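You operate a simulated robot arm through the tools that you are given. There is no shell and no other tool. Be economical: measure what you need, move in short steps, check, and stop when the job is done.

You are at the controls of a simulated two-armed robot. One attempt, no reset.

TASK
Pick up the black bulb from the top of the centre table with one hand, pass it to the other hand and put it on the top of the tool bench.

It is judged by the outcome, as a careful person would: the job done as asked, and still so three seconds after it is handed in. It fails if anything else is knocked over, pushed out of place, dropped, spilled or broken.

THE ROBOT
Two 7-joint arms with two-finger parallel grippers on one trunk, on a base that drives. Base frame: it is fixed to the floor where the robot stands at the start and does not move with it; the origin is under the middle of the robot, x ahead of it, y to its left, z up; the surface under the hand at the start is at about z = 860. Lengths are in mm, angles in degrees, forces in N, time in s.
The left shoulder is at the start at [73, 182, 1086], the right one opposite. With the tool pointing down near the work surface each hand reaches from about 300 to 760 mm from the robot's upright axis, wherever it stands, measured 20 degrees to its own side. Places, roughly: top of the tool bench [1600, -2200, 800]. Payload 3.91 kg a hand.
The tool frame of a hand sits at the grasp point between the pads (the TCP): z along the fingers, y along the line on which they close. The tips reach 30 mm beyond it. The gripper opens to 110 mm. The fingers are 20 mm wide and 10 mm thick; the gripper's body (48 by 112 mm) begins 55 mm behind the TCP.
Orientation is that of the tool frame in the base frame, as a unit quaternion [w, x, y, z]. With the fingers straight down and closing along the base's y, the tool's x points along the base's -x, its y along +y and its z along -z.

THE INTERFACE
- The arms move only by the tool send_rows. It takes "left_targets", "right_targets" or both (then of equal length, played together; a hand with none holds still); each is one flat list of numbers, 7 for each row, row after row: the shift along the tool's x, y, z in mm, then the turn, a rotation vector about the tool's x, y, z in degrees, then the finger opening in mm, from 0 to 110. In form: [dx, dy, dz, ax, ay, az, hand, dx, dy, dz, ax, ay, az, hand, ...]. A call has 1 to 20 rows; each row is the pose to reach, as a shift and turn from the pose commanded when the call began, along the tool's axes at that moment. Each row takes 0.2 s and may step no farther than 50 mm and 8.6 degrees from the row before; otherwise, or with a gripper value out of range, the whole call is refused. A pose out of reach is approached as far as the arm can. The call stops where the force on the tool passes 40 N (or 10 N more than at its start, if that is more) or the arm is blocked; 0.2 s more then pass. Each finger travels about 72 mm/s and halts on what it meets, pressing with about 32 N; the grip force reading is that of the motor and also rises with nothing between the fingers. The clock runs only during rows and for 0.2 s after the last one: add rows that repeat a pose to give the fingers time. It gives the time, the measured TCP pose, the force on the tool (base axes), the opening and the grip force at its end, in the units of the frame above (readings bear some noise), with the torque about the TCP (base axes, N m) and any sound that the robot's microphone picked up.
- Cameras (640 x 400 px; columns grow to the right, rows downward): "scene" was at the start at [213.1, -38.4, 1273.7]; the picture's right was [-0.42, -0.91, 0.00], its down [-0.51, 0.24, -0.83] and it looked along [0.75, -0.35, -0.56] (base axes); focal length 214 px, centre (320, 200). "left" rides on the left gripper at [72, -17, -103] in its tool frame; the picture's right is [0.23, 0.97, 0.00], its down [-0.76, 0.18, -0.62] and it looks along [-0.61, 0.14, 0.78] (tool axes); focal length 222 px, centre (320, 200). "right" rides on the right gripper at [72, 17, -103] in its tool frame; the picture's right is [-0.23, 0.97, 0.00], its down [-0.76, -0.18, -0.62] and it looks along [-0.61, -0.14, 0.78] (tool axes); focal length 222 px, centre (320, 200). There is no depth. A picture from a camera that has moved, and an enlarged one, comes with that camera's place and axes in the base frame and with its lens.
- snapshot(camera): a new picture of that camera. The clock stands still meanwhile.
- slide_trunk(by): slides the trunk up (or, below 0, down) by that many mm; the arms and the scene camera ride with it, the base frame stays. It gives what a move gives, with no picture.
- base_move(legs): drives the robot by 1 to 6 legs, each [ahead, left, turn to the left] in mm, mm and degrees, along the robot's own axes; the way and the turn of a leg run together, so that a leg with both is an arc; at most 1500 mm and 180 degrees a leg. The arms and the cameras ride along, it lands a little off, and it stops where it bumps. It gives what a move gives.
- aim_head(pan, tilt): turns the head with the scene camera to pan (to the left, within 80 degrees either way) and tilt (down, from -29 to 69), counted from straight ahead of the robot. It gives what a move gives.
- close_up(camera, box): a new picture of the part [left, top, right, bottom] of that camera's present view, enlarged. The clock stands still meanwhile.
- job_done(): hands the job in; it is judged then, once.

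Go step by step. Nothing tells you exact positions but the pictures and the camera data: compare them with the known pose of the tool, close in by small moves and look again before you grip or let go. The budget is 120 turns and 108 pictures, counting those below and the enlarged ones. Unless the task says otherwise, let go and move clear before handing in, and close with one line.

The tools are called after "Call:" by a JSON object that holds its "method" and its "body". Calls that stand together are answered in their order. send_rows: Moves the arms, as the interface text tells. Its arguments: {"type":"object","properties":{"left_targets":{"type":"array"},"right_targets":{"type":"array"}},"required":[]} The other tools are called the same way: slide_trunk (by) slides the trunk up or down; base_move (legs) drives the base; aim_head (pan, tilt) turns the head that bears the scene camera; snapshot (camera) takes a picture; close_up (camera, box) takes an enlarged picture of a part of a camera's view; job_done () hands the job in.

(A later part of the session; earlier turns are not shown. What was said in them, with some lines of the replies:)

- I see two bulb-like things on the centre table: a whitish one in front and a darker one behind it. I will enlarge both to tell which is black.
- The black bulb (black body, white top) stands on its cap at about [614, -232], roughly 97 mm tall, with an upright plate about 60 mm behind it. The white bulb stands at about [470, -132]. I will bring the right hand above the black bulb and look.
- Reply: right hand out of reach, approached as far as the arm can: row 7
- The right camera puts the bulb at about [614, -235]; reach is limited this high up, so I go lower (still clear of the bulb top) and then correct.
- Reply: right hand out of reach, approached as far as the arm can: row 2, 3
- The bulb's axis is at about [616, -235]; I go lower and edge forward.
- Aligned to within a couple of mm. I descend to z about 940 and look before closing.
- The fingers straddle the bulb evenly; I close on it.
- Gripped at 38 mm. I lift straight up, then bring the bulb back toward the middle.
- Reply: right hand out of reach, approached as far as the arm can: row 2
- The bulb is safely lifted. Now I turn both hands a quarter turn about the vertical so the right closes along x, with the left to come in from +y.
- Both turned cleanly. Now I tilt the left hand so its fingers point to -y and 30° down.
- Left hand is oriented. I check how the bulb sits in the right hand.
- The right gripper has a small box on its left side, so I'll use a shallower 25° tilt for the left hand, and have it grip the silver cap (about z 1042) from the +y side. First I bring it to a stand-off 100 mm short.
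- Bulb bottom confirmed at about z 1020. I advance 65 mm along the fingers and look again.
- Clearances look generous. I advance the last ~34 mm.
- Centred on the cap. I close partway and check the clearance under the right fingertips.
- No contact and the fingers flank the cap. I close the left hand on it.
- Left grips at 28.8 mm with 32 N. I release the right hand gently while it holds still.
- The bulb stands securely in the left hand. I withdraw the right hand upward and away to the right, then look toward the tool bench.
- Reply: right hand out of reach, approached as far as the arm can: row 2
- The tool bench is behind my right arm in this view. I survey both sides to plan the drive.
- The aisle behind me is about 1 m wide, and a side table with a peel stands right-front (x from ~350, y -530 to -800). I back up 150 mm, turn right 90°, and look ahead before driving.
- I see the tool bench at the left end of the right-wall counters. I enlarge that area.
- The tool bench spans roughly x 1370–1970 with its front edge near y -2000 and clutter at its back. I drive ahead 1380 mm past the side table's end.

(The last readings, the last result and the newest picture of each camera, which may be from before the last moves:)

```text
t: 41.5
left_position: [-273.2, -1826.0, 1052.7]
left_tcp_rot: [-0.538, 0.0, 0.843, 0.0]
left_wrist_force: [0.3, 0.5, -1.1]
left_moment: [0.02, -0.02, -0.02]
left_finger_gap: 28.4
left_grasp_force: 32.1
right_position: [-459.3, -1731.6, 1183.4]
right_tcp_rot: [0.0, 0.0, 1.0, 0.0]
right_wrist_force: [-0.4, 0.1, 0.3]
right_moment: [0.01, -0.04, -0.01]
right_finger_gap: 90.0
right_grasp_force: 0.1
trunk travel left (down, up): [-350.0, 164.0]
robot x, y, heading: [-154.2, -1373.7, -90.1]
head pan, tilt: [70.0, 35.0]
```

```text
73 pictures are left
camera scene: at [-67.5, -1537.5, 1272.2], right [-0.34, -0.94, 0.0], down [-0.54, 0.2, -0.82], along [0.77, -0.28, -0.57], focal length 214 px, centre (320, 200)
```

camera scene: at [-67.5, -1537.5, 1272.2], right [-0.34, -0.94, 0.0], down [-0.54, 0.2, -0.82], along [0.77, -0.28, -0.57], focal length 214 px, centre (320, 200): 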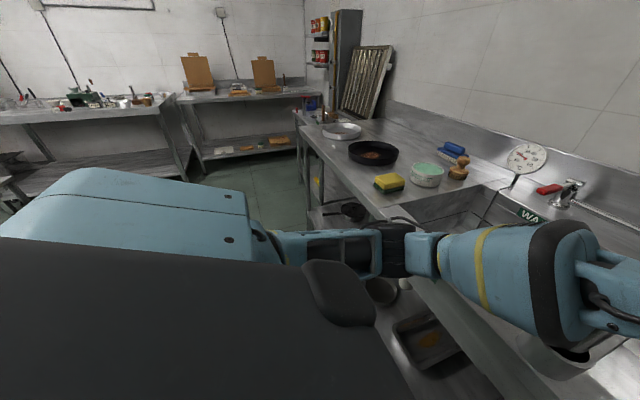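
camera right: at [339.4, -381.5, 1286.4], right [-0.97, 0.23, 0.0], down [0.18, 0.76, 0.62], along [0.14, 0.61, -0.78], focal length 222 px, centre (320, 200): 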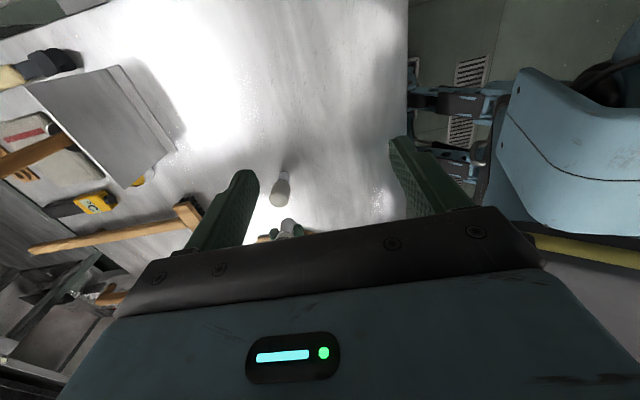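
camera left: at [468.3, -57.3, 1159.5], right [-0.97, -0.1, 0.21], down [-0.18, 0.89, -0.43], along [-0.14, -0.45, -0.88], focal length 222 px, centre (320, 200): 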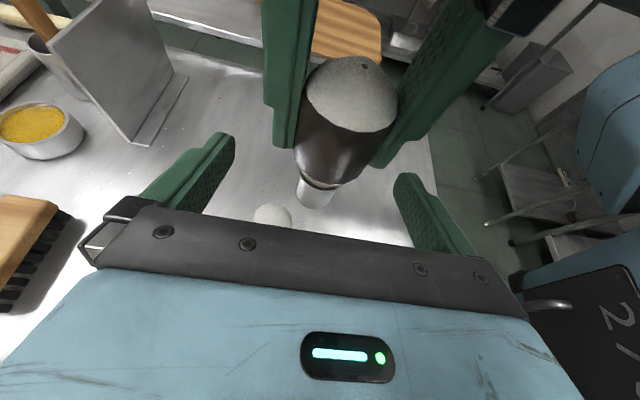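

The corridor is clear. I back off 80 mm for margin and strafe left toward the tool bench in two stages.

Call:
{"method": "base_move", "body": {"legs": [[-80, 0, 0], [0, 1100, 0]]}}

Call:
{"method": "aim_head", "body": {"pan": 35, "tilt": 30}}

Call:
{"method": "snapshot", "body": {"camera": "scene"}}

Call:
{"method": "aim_head", "body": {"pan": 80, "tilt": 35}}

Call:
{"method": "snapshot", "body": {"camera": "scene"}}

```text
t: 52.0
left_position: [821.2, -1745.9, 1051.4]
left_tcp_rot: [-0.537, 0.001, 0.843, 0.0]
left_wrist_force: [-0.1, 1.0, -0.2]
left_moment: [-0.01, -0.02, 0.02]
left_finger_gap: 28.4
left_grasp_force: 32.2
right_position: [633.7, -1650.9, 1184.9]
right_tcp_rot: [0.0, 0.001, 1.0, -0.001]
right_wrist_force: [0.0, 0.3, 1.0]
right_moment: [-0.01, -0.01, 0.03]
right_finger_gap: 90.1
right_grasp_force: 0.1
trunk travel left (down, up): [-350.0, 164.0]
robot x, y, heading: [942.6, -1296.6, -90.3]
head pan, tilt: [70.0, 35.0]
```

```text
t: 53.0
left_position: [821.8, -1746.7, 1051.6]
left_tcp_rot: [-0.537, 0.001, 0.844, 0.001]
left_wrist_force: [0.2, -0.4, -0.3]
left_moment: [0.0, 0.0, -0.02]
left_finger_gap: 28.3
left_grasp_force: 32.5
right_position: [633.5, -1650.4, 1183.9]
right_tcp_rot: [0.0, 0.001, 1.0, -0.001]
right_wrist_force: [-0.2, -0.8, -0.6]
right_moment: [-0.03, 0.0, -0.03]
right_finger_gap: 90.2
right_grasp_force: 0.1
trunk travel left (down, up): [-350.0, 164.0]
robot x, y, heading: [944.9, -1298.5, -90.1]
head pan, tilt: [35.0, 30.0]
```

```text
72 pictures are left
camera scene: at [996.2, -1502.0, 1279.9], right [-0.82, -0.57, 0.0], down [-0.29, 0.41, -0.87], along [0.5, -0.71, -0.5], focal length 214 px, centre (320, 200)
```

scene: 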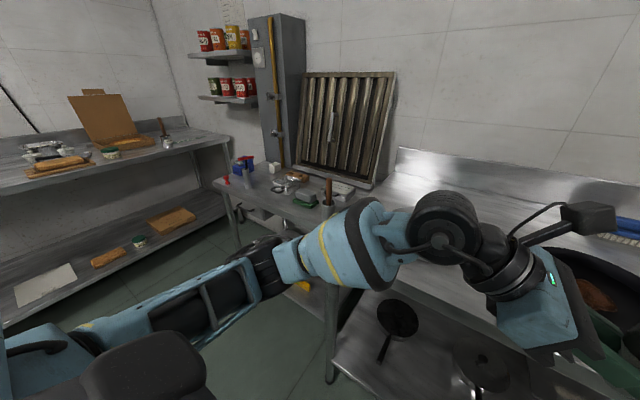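

```text
t: 54.1
left_position: [822.1, -1747.1, 1051.1]
left_tcp_rot: [-0.537, 0.001, 0.843, 0.0]
left_wrist_force: [0.7, 0.5, 0.0]
left_moment: [0.04, -0.02, 0.0]
left_finger_gap: 28.3
left_grasp_force: 32.2
right_position: [634.1, -1650.1, 1184.6]
right_tcp_rot: [0.0, 0.001, 1.0, 0.0]
right_wrist_force: [0.7, -0.5, 0.4]
right_moment: [0.0, 0.02, -0.01]
right_finger_gap: 89.9
right_grasp_force: 0.0
trunk travel left (down, up): [-350.0, 164.0]
robot x, y, heading: [944.4, -1295.3, -90.3]
head pan, tilt: [80.0, 35.0]
```

```text
71 pictures are left
camera scene: at [1031.1, -1443.4, 1272.2], right [-0.18, -0.98, 0.0], down [-0.56, 0.1, -0.82], along [0.81, -0.14, -0.57], focal length 214 px, centre (320, 200)
```

scene: 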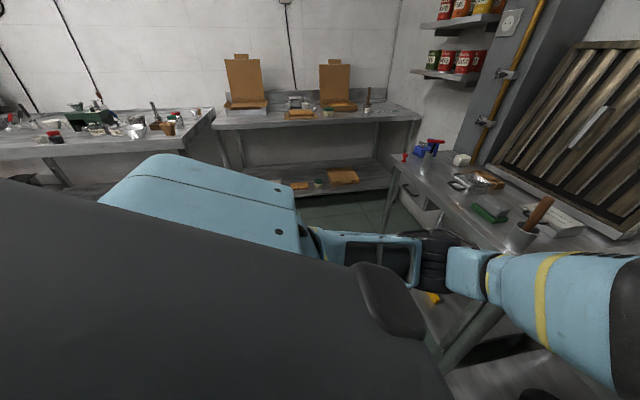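

Tool bench front edge is near y -2000, x 1300–1940. I strafe 620 mm more to stand in front of it.

Call:
{"method": "base_move", "body": {"legs": [[0, 620, 0]]}}

Call:
{"method": "aim_head", "body": {"pan": 15, "tilt": 40}}

Call:
{"method": "snapshot", "body": {"camera": "scene"}}

```text
t: 60.0
left_position: [1442.4, -1746.7, 1052.2]
left_tcp_rot: [-0.537, -0.001, 0.843, -0.001]
left_wrist_force: [0.3, -0.1, -0.4]
left_moment: [-0.01, -0.01, 0.0]
left_finger_gap: 28.4
left_grasp_force: 32.2
right_position: [1252.0, -1652.0, 1183.8]
right_tcp_rot: [0.001, -0.002, 1.0, 0.0]
right_wrist_force: [-0.2, 0.5, -0.2]
right_moment: [-0.02, -0.01, 0.01]
right_finger_gap: 90.0
right_grasp_force: 0.1
trunk travel left (down, up): [-350.0, 164.0]
robot x, y, heading: [1560.0, -1295.7, -89.9]
head pan, tilt: [80.0, 35.0]
```

```text
t: 61.4
left_position: [1442.2, -1747.1, 1050.3]
left_tcp_rot: [-0.537, -0.001, 0.843, -0.001]
left_wrist_force: [0.5, 0.6, 0.0]
left_moment: [0.01, 0.0, 0.0]
left_finger_gap: 28.3
left_grasp_force: 31.7
right_position: [1253.6, -1652.7, 1185.0]
right_tcp_rot: [0.001, -0.001, 1.0, 0.0]
right_wrist_force: [-0.1, -0.2, 0.1]
right_moment: [-0.03, -0.03, 0.01]
right_finger_gap: 90.1
right_grasp_force: 0.2
trunk travel left (down, up): [-350.0, 164.0]
robot x, y, heading: [1562.4, -1293.4, -89.7]
head pan, tilt: [15.0, 40.0]
```

```text
70 pictures are left
camera scene: at [1585.2, -1509.6, 1264.6], right [-0.96, -0.26, 0.0], down [-0.17, 0.62, -0.77], along [0.2, -0.74, -0.64], focal length 214 px, centre (320, 200)
```

scene: 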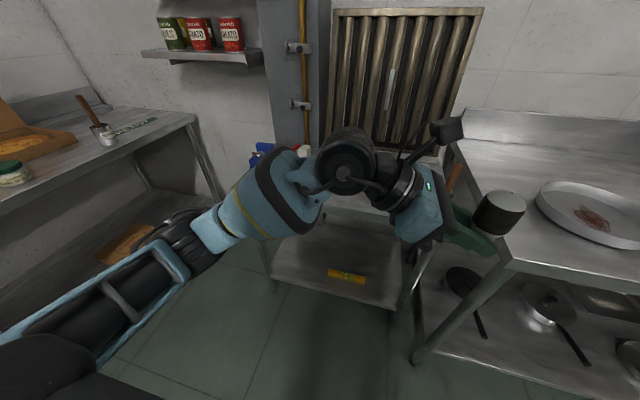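

My arm hides the bench. I turn the left hand to point forward while shifting it left, all in free air above the aisle.

Call:
{"method": "send_rows", "body": {"left_targets": [-7.7, -5.5, -16.5, 7.4, 0, -3.46, 10, -15.4, -10.9, -33, 14.8, 0, -6.93, 10, -23.1, -16.4, -49.4, 22.2, 0, -10.4, 10, -30.8, -21.8, -65.8, 29.6, 0, -13.85, 10, -38.5, -27.3, -82.3, 37, 0, -17.3, 10, -46.1, -32.7, -98.7, 44.5, 0, -20.8, 10, -53.8, -38.2, -115.2, 51.9, 0, -24.2, 10, -61.5, -43.6, -131.6, 59.3, 0, -27.7, 10, -69.2, -49.1, -148.1, 66.7, 0, -31.2, 10, -76.9, -54.5, -164.5, 74.1, 0, -34.6, 10, -84.6, -60, -181, 81.5, 0, -38.1, 10, -84.6, -60, -181, 81.5, 0, -38.1, 10]}}

Call:
{"method": "snapshot", "body": {"camera": "scene"}}

Call:
{"method": "snapshot", "body": {"camera": "left"}}

```text
t: 64.0
left_position: [1643.5, -1805.5, 1051.2]
left_tcp_rot: [0.379, 0.598, -0.595, 0.381]
left_wrist_force: [0.4, -1.0, -0.6]
left_moment: [0.0, 0.03, 0.01]
left_finger_gap: 28.4
left_grasp_force: 31.8
right_position: [1251.9, -1652.5, 1183.9]
right_tcp_rot: [0.0, -0.002, 1.0, 0.0]
right_wrist_force: [-0.2, -0.2, -0.2]
right_moment: [0.01, 0.03, 0.0]
right_finger_gap: 90.0
right_grasp_force: 0.1
trunk travel left (down, up): [-350.0, 164.0]
robot x, y, heading: [1561.2, -1293.0, -89.9]
head pan, tilt: [15.0, 40.0]
```

```text
69 pictures are left
camera scene: at [1585.2, -1509.6, 1264.6], right [-0.97, -0.26, 0.0], down [-0.17, 0.62, -0.77], along [0.2, -0.74, -0.64], focal length 214 px, centre (320, 200)
```

scene: 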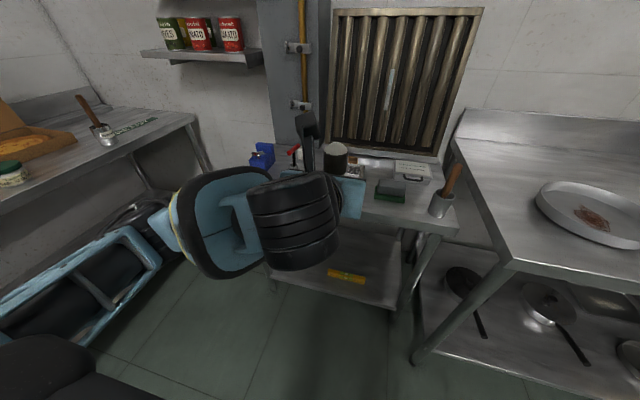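

```text
68 pictures are left
camera left: at [1658.1, -1742.6, 1159.2], right [-0.97, -0.1, 0.21], down [-0.18, 0.89, -0.43], along [-0.14, -0.45, -0.88], focal length 222 px, centre (320, 200)
```

left: 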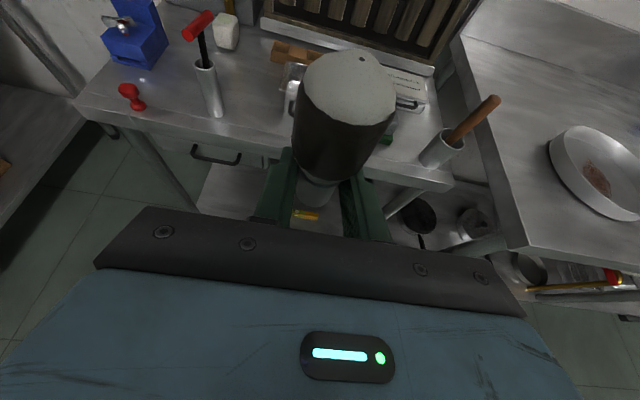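

The left camera shows a free front strip on the bench, x 1400–1780, y about -2030 to -2120, between the two pots. I aim for about [1600, -2085] and drive 200 mm closer.

Call:
{"method": "base_move", "body": {"legs": [[200, -40, 0]]}}

Call:
{"method": "snapshot", "body": {"camera": "left"}}

Call:
{"method": "snapshot", "body": {"camera": "scene"}}

```text
t: 65.6
left_position: [1603.1, -2004.0, 1050.1]
left_tcp_rot: [0.379, 0.597, -0.595, 0.38]
left_wrist_force: [-0.2, 0.1, -0.3]
left_moment: [0.03, -0.03, 0.01]
left_finger_gap: 28.6
left_grasp_force: 32.4
right_position: [1214.2, -1850.2, 1183.0]
right_tcp_rot: [0.0, -0.002, 1.0, -0.001]
right_wrist_force: [-0.4, -0.7, -0.7]
right_moment: [-0.01, -0.02, -0.03]
right_finger_gap: 89.7
right_grasp_force: 0.1
trunk travel left (down, up): [-350.0, 164.0]
robot x, y, heading: [1521.1, -1489.8, -89.7]
head pan, tilt: [15.0, 40.0]
```

```text
67 pictures are left
camera left: at [1618.8, -1940.5, 1159.1], right [-0.97, -0.1, 0.21], down [-0.18, 0.89, -0.43], along [-0.14, -0.45, -0.88], focal length 222 px, centre (320, 200)
```

left: 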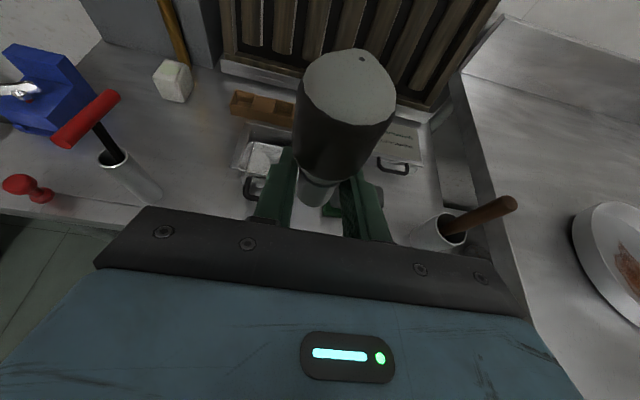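

```text
66 pictures are left
camera scene: at [1546.0, -1707.6, 1264.5], right [-0.96, -0.26, 0.0], down [-0.17, 0.62, -0.77], along [0.2, -0.74, -0.64], focal length 214 px, centre (320, 200)
```

scene: 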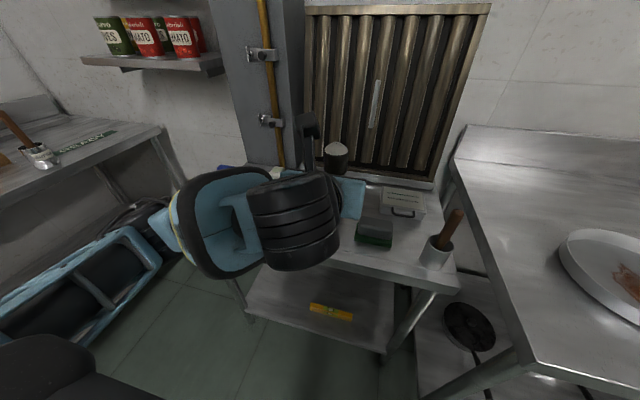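

Target spot about [1610, -2080] lies between the green block (x<1547) and the tray handle (x≈1687). I move forward 58 mm, then lower partway and look.

Call:
{"method": "send_rows", "body": {"left_targets": [12, -3.5, 26, 0, 0, 0, 10, 24.5, -7, 52.5, 0, 0, 0, 10, -10.8, -7, 69, 0, 0, 0, 10, -46.2, -7, 85.5, 0, 0, 0, 10, -81.5, -7, 102, 0, 0, 0, 10, -81.5, -7, 102, 0, 0, 0, 10]}}

Call:
{"method": "snapshot", "body": {"camera": "left"}}

Call:
{"method": "aim_head", "body": {"pan": 0, "tilt": 45}}

Call:
{"method": "snapshot", "body": {"camera": "scene"}}

```text
t: 67.0
left_position: [1610.0, -2061.4, 933.9]
left_tcp_rot: [0.38, 0.597, -0.595, 0.38]
left_wrist_force: [-0.4, 0.9, -1.0]
left_moment: [0.0, -0.01, 0.0]
left_finger_gap: 28.3
left_grasp_force: 32.0
right_position: [1215.4, -1850.2, 1185.3]
right_tcp_rot: [-0.001, -0.002, 1.0, 0.0]
right_wrist_force: [-0.1, -0.1, -0.1]
right_moment: [0.0, 0.02, 0.01]
right_finger_gap: 89.9
right_grasp_force: 0.0
trunk travel left (down, up): [-350.0, 164.0]
robot x, y, heading: [1521.4, -1491.0, -89.8]
head pan, tilt: [15.0, 40.0]
```

```text
65 pictures are left
camera left: at [1626.5, -1997.4, 1042.1], right [-0.97, -0.1, 0.21], down [-0.18, 0.89, -0.43], along [-0.14, -0.45, -0.88], focal length 222 px, centre (320, 200)
```

left: 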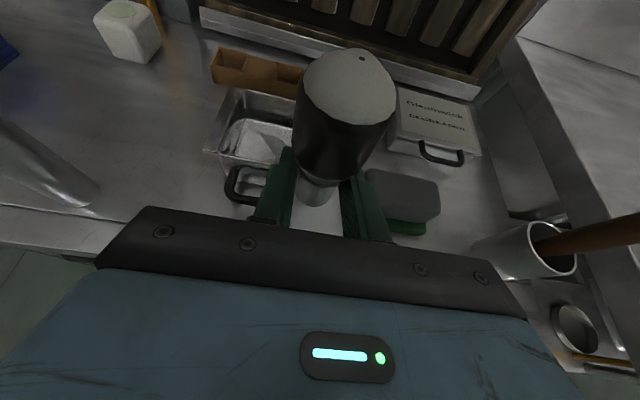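

```text
t: 67.8
left_position: [1608.6, -2061.6, 933.8]
left_tcp_rot: [0.379, 0.598, -0.596, 0.379]
left_wrist_force: [-0.2, 0.7, -0.3]
left_moment: [0.0, 0.01, 0.0]
left_finger_gap: 28.3
left_grasp_force: 31.9
right_position: [1214.9, -1849.6, 1184.4]
right_tcp_rot: [-0.001, -0.002, 1.0, 0.0]
right_wrist_force: [0.1, -0.3, 0.1]
right_moment: [-0.02, 0.01, 0.02]
right_finger_gap: 89.9
right_grasp_force: 0.1
trunk travel left (down, up): [-350.0, 164.0]
robot x, y, heading: [1521.0, -1493.3, -89.7]
head pan, tilt: [0.0, 45.0]
```

```text
64 pictures are left
camera scene: at [1524.2, -1706.4, 1257.4], right [-1.0, 0.0, 0.0], down [0.0, 0.71, -0.71], along [0.0, -0.71, -0.71], focal length 214 px, centre (320, 200)
```

scene: 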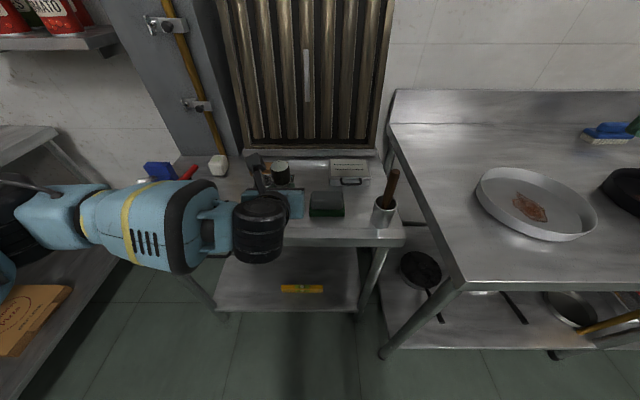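

Obstacles nearby: tray handle to the left (x>1645) and green block to the right (x<1535). I shift to x≈1598, y≈-2073 and lower another 80 mm.

Call:
{"method": "send_rows", "body": {"left_targets": [-2.5, 11, -5.4, 0, 0, 0, 10, -26.7, 11, 6, 0, 0, 0, 10, -51, 11, 17.2, 0, 0, 0, 10, -75, 11, 28.4, 0, 0, 0, 10, -75, 11, 28.4, 0, 0, 0, 10]}}

Call:
{"method": "snapshot", "body": {"camera": "left"}}

Call:
{"method": "close_up", "body": {"camera": "scene", "box": [220, 130, 420, 270]}}

```text
t: 69.0
left_position: [1598.9, -2054.9, 852.8]
left_tcp_rot: [0.381, 0.597, -0.596, 0.38]
left_wrist_force: [0.4, 0.1, -0.4]
left_moment: [0.01, 0.0, -0.01]
left_finger_gap: 28.6
left_grasp_force: 31.9
right_position: [1213.5, -1849.4, 1185.6]
right_tcp_rot: [-0.001, -0.002, 1.0, 0.001]
right_wrist_force: [-0.3, 0.0, 0.9]
right_moment: [0.0, 0.0, 0.0]
right_finger_gap: 90.0
right_grasp_force: 0.0
trunk travel left (down, up): [-350.0, 164.0]
robot x, y, heading: [1520.3, -1491.9, -89.9]
head pan, tilt: [0.0, 45.0]
```

```text
63 pictures are left
camera left: at [1614.9, -1991.2, 961.8], right [-0.97, -0.1, 0.21], down [-0.18, 0.89, -0.43], along [-0.14, -0.45, -0.88], focal length 222 px, centre (320, 200)
```

left: 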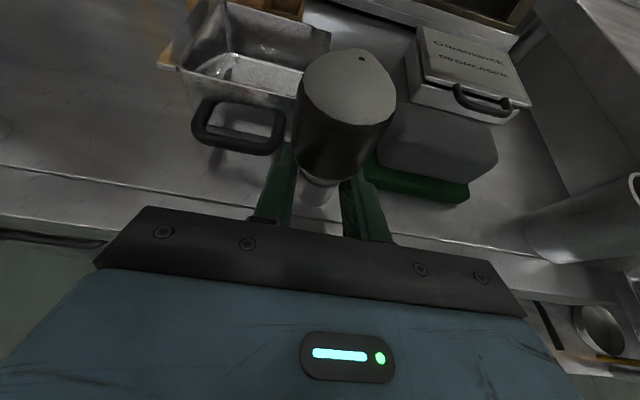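

```text
2.86 times, centred on (320, 200) of scene
camera zoom: at [1524.4, -1706.3, 1257.4], right [-1.0, 0.0, 0.0], down [0.0, 0.71, -0.71], along [0.0, -0.71, -0.71], focal length 613 px, centre (320, 200)
```

zoom: 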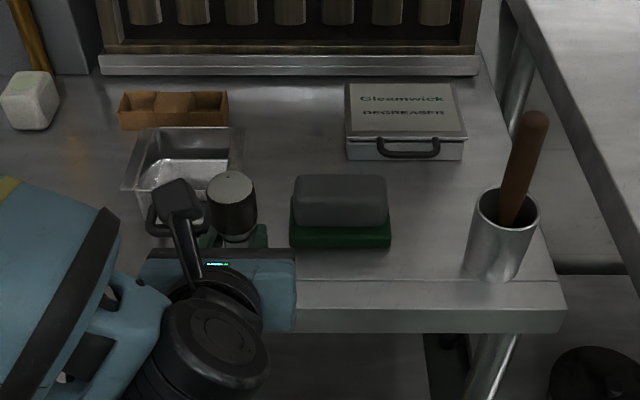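

Both cameras agree on bench z≈800 with front edge y≈-2028. The tray handle is close, so I shift 13 mm right and 10 mm back before lowering to just above the surface.

Call:
{"method": "send_rows", "body": {"left_targets": [-2, 7, -4.5, 0, 0, 0, 10, -4.2, 13, -9, 0, 0, 0, 10, -10.5, 13, -6, 0, 0, 0, 10, -16.9, 13, -3.1, 0, 0, 0, 10, -16.9, 13, -3.1, 0, 0, 0, 10]}}

Call:
{"method": "close_up", "body": {"camera": "left", "box": [170, 60, 490, 260]}}

Call:
{"method": "close_up", "body": {"camera": "scene", "box": [250, 150, 350, 250]}}

```text
t: 70.2
left_position: [1585.9, -2046.1, 840.3]
left_tcp_rot: [0.379, 0.598, -0.595, 0.381]
left_wrist_force: [0.7, 0.3, -0.3]
left_moment: [0.02, -0.04, -0.04]
left_finger_gap: 28.3
left_grasp_force: 32.4
right_position: [1215.3, -1850.1, 1183.9]
right_tcp_rot: [0.0, -0.003, 1.0, 0.0]
right_wrist_force: [0.8, 1.2, 0.5]
right_moment: [0.0, 0.01, -0.04]
right_finger_gap: 90.0
right_grasp_force: 0.1
trunk travel left (down, up): [-350.0, 164.0]
robot x, y, heading: [1525.2, -1491.5, -89.7]
head pan, tilt: [0.0, 45.0]
```

```text
2.00 times, centred on (330, 160) of left
camera zoom: at [1601.9, -1981.9, 948.6], right [-0.97, -0.1, 0.21], down [-0.18, 0.89, -0.43], along [-0.14, -0.45, -0.88], focal length 444 px, centre (300, 280)
```

zoom: 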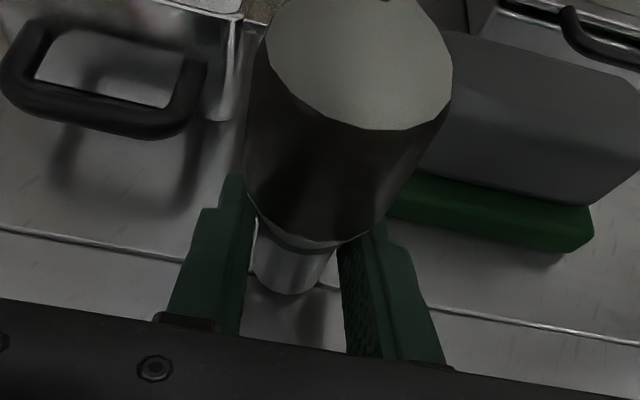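

```text
4.00 times, centred on (300, 200) of scene
camera zoom: at [1524.2, -1706.3, 1257.3], right [-1.0, 0.0, 0.0], down [0.0, 0.71, -0.71], along [0.0, -0.71, -0.71], focal length 858 px, centre (400, 200)
```

zoom: 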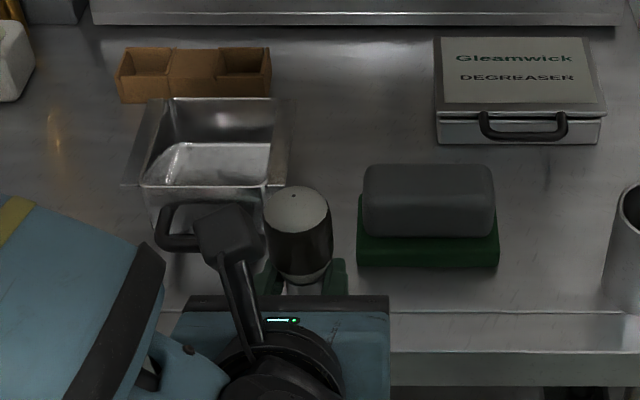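

There's a seam line at y≈-2058, right under the bulb, with a flange strip in front of it, so I move 17 mm further in so the base stands wholly on the flat top.

Call:
{"method": "send_rows", "body": {"left_targets": [3.6, 0, 7.7, 0, 0, 0, 10, 7.2, 0, 15.4, 0, 0, 0, 10, 3.5, 0, 17.1, 0, 0, 0, 10, 3.5, 0, 17.1, 0, 0, 0, 10]}}

Call:
{"method": "close_up", "body": {"camera": "left", "box": [170, 60, 490, 260]}}

Call:
{"method": "close_up", "body": {"camera": "scene", "box": [250, 150, 350, 250]}}

```text
t: 71.2
left_position: [1586.2, -2063.6, 836.5]
left_tcp_rot: [0.379, 0.598, -0.595, 0.381]
left_wrist_force: [0.1, 0.8, -0.9]
left_moment: [0.01, 0.0, 0.0]
left_finger_gap: 28.3
left_grasp_force: 31.6
right_position: [1213.7, -1849.6, 1183.3]
right_tcp_rot: [0.0, -0.002, 1.0, 0.0]
right_wrist_force: [0.2, 0.6, -0.4]
right_moment: [0.03, -0.02, 0.01]
right_finger_gap: 90.2
right_grasp_force: 0.0
trunk travel left (down, up): [-350.0, 164.0]
robot x, y, heading: [1522.8, -1492.5, -89.6]
head pan, tilt: [0.0, 45.0]
```

```text
2.00 times, centred on (330, 160) of left
camera zoom: at [1601.9, -1998.7, 944.3], right [-0.97, -0.1, 0.21], down [-0.18, 0.89, -0.43], along [-0.14, -0.45, -0.88], focal length 444 px, centre (300, 280)
```

zoom: 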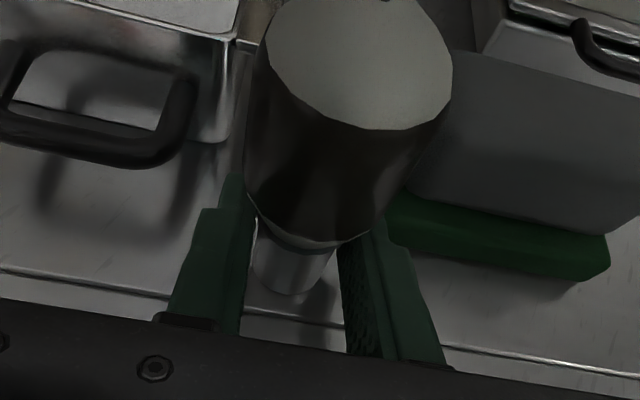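

```text
4.00 times, centred on (300, 200) of scene
camera zoom: at [1524.2, -1706.4, 1257.3], right [-1.0, 0.0, 0.0], down [0.0, 0.71, -0.71], along [0.0, -0.71, -0.71], focal length 858 px, centre (400, 200)
```

zoom: 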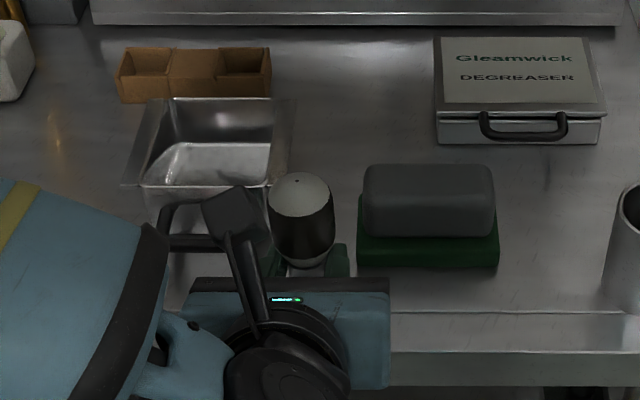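

The base is now inside the seam. I lower in 1.5 mm steps watching the force.

Call:
{"method": "send_rows", "body": {"left_targets": [-1.4, 0, 0.6, 0, 0, 0, 10, -2.7, 0, 1.3, 0, 0, 0, 10, -2.7, 0, 1.3, 0, 0, 0, 10]}}

```text
t: 72.0
left_position: [1585.6, -2062.4, 834.3]
left_tcp_rot: [0.381, 0.597, -0.595, 0.381]
left_wrist_force: [1.2, 1.3, 8.4]
left_moment: [-0.14, -0.08, -0.01]
left_finger_gap: 28.4
left_grasp_force: 31.6
right_position: [1215.0, -1848.7, 1184.8]
right_tcp_rot: [-0.001, -0.001, 1.0, -0.001]
right_wrist_force: [0.5, -0.2, 0.1]
right_moment: [0.0, -0.02, -0.01]
right_finger_gap: 90.2
right_grasp_force: 0.1
trunk travel left (down, up): [-350.0, 164.0]
robot x, y, heading: [1522.8, -1491.9, -89.7]
head pan, tilt: [0.0, 45.0]
```

Contact at 8 N, and the torque matches the bulb's base touching the surface. I release gently to 40 mm.

Call:
{"method": "send_rows", "body": {"left_targets": [0.5, 0, -0.2, 0, 0, 0, 24, 0.5, 0, -0.2, 0, 0, 0, 30, 0.5, 0, -0.2, 0, 0, 0, 34, 0.5, 0, -0.2, 0, 0, 0, 40, 0.5, 0, -0.2, 0, 0, 0, 40]}}

Call:
{"method": "close_up", "body": {"camera": "left", "box": [170, 60, 490, 260]}}

Call:
{"method": "close_up", "body": {"camera": "scene", "box": [250, 150, 350, 250]}}

```text
t: 73.2
left_position: [1585.5, -2062.6, 832.9]
left_tcp_rot: [0.38, 0.597, -0.595, 0.38]
left_wrist_force: [0.2, -0.3, -0.3]
left_moment: [0.01, -0.02, 0.0]
left_finger_gap: 40.1
left_grasp_force: 0.1
right_position: [1214.6, -1850.1, 1183.9]
right_tcp_rot: [0.001, -0.002, 1.0, 0.0]
right_wrist_force: [-0.7, 1.2, -0.1]
right_moment: [-0.02, 0.02, 0.05]
right_finger_gap: 89.9
right_grasp_force: 0.0
trunk travel left (down, up): [-350.0, 164.0]
robot x, y, heading: [1522.6, -1493.2, -89.9]
head pan, tilt: [0.0, 45.0]
```

```text
2.00 times, centred on (330, 160) of left
camera zoom: at [1601.8, -1998.9, 941.8], right [-0.97, -0.1, 0.21], down [-0.18, 0.89, -0.43], along [-0.14, -0.45, -0.88], focal length 444 px, centre (300, 280)
```

zoom: 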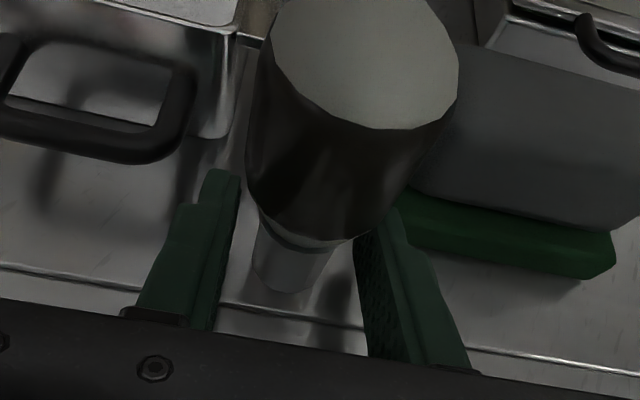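

```text
4.00 times, centred on (300, 200) of scene
camera zoom: at [1524.1, -1706.3, 1257.3], right [-1.0, 0.0, 0.0], down [0.0, 0.71, -0.71], along [0.0, -0.71, -0.71], focal length 858 px, centre (400, 200)
```

zoom: 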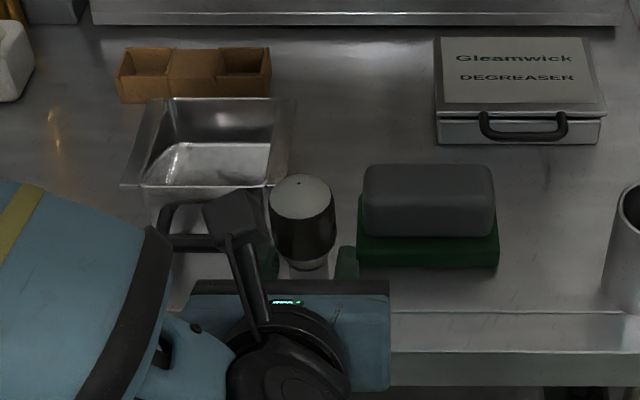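

The bulb stands on its own. I withdraw the fingers horizontally, then up and away.

Call:
{"method": "send_rows", "body": {"left_targets": [-4.2, 0, -9.1, 0, 0, 0, 40, -8.5, 0, -18.1, 0, 0, 0, 41, -14.8, 0, -31.7, 0, 0, 0, 44, -21.2, 0, -45.3, 0, 0, 0, 50, -29.6, 0, -63.4, 0, 0, 0, 50, -29.6, 0, -63.4, 0, 0, 0, 50]}}

Call:
{"method": "snapshot", "body": {"camera": "left"}}

```text
t: 74.6
left_position: [1582.7, -1992.2, 832.7]
left_tcp_rot: [0.379, 0.598, -0.595, 0.381]
left_wrist_force: [0.0, -0.6, -0.4]
left_moment: [-0.02, 0.0, 0.01]
left_finger_gap: 50.0
left_grasp_force: 0.1
right_position: [1213.5, -1850.7, 1183.8]
right_tcp_rot: [-0.001, -0.001, 1.0, 0.001]
right_wrist_force: [0.2, 0.2, 0.3]
right_moment: [-0.02, 0.01, 0.0]
right_finger_gap: 90.0
right_grasp_force: 0.0
trunk travel left (down, up): [-350.0, 164.0]
robot x, y, heading: [1520.9, -1490.5, -89.8]
head pan, tilt: [0.0, 45.0]
```

```text
55 pictures are left
camera left: at [1601.2, -1928.9, 941.4], right [-0.97, -0.1, 0.21], down [-0.18, 0.89, -0.43], along [-0.14, -0.45, -0.88], focal length 222 px, centre (320, 200)
```

left: 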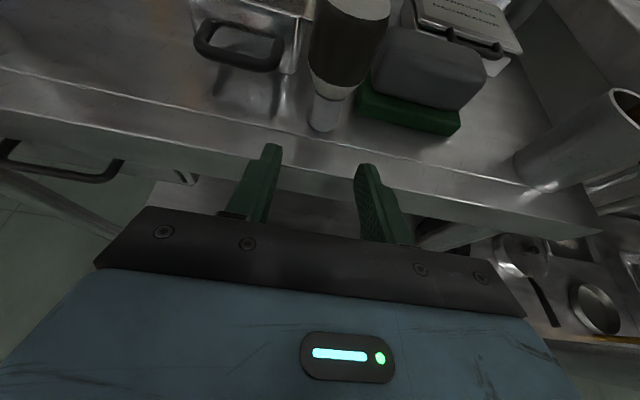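

The bulb stands upright on the bench and the hand is clear. I back the base away and take a final look.

Call:
{"method": "base_move", "body": {"legs": [[-150, 0, 0]]}}

Call:
{"method": "close_up", "body": {"camera": "scene", "box": [200, 80, 420, 260]}}

```text
t: 76.0
left_position: [1584.4, -1841.2, 833.4]
left_tcp_rot: [0.379, 0.598, -0.595, 0.38]
left_wrist_force: [-0.6, 0.5, 0.4]
left_moment: [0.02, -0.05, -0.01]
left_finger_gap: 50.4
left_grasp_force: 0.2
right_position: [1214.1, -1698.3, 1183.7]
right_tcp_rot: [0.001, -0.003, 1.0, -0.001]
right_wrist_force: [-0.6, 0.8, 0.2]
right_moment: [0.03, 0.0, 0.0]
right_finger_gap: 90.2
right_grasp_force: 0.2
trunk travel left (down, up): [-350.0, 164.0]
robot x, y, heading: [1521.6, -1344.9, -89.9]
head pan, tilt: [0.0, 45.0]
```

```text
2.22 times, centred on (310, 170) of scene
camera zoom: at [1523.8, -1554.9, 1257.5], right [-1.0, 0.0, 0.0], down [0.0, 0.71, -0.71], along [0.0, -0.71, -0.71], focal length 477 px, centre (342, 267)
```

zoom: 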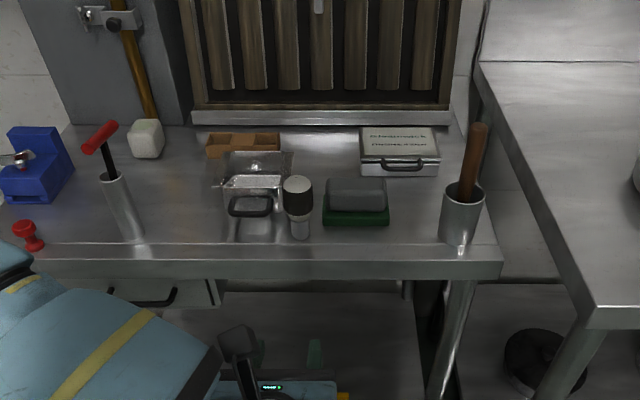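

The black bulb stands upright on the tool bench, both hands are clear, and nothing else there has moved. I hand in the job.

Call:
{"method": "job_done", "body": {}}

```text
The job is handed in.
```

The black bulb was picked up with the right hand, passed to the left, and now stands upright on the tool bench; no other object appeared to be touched or moved.
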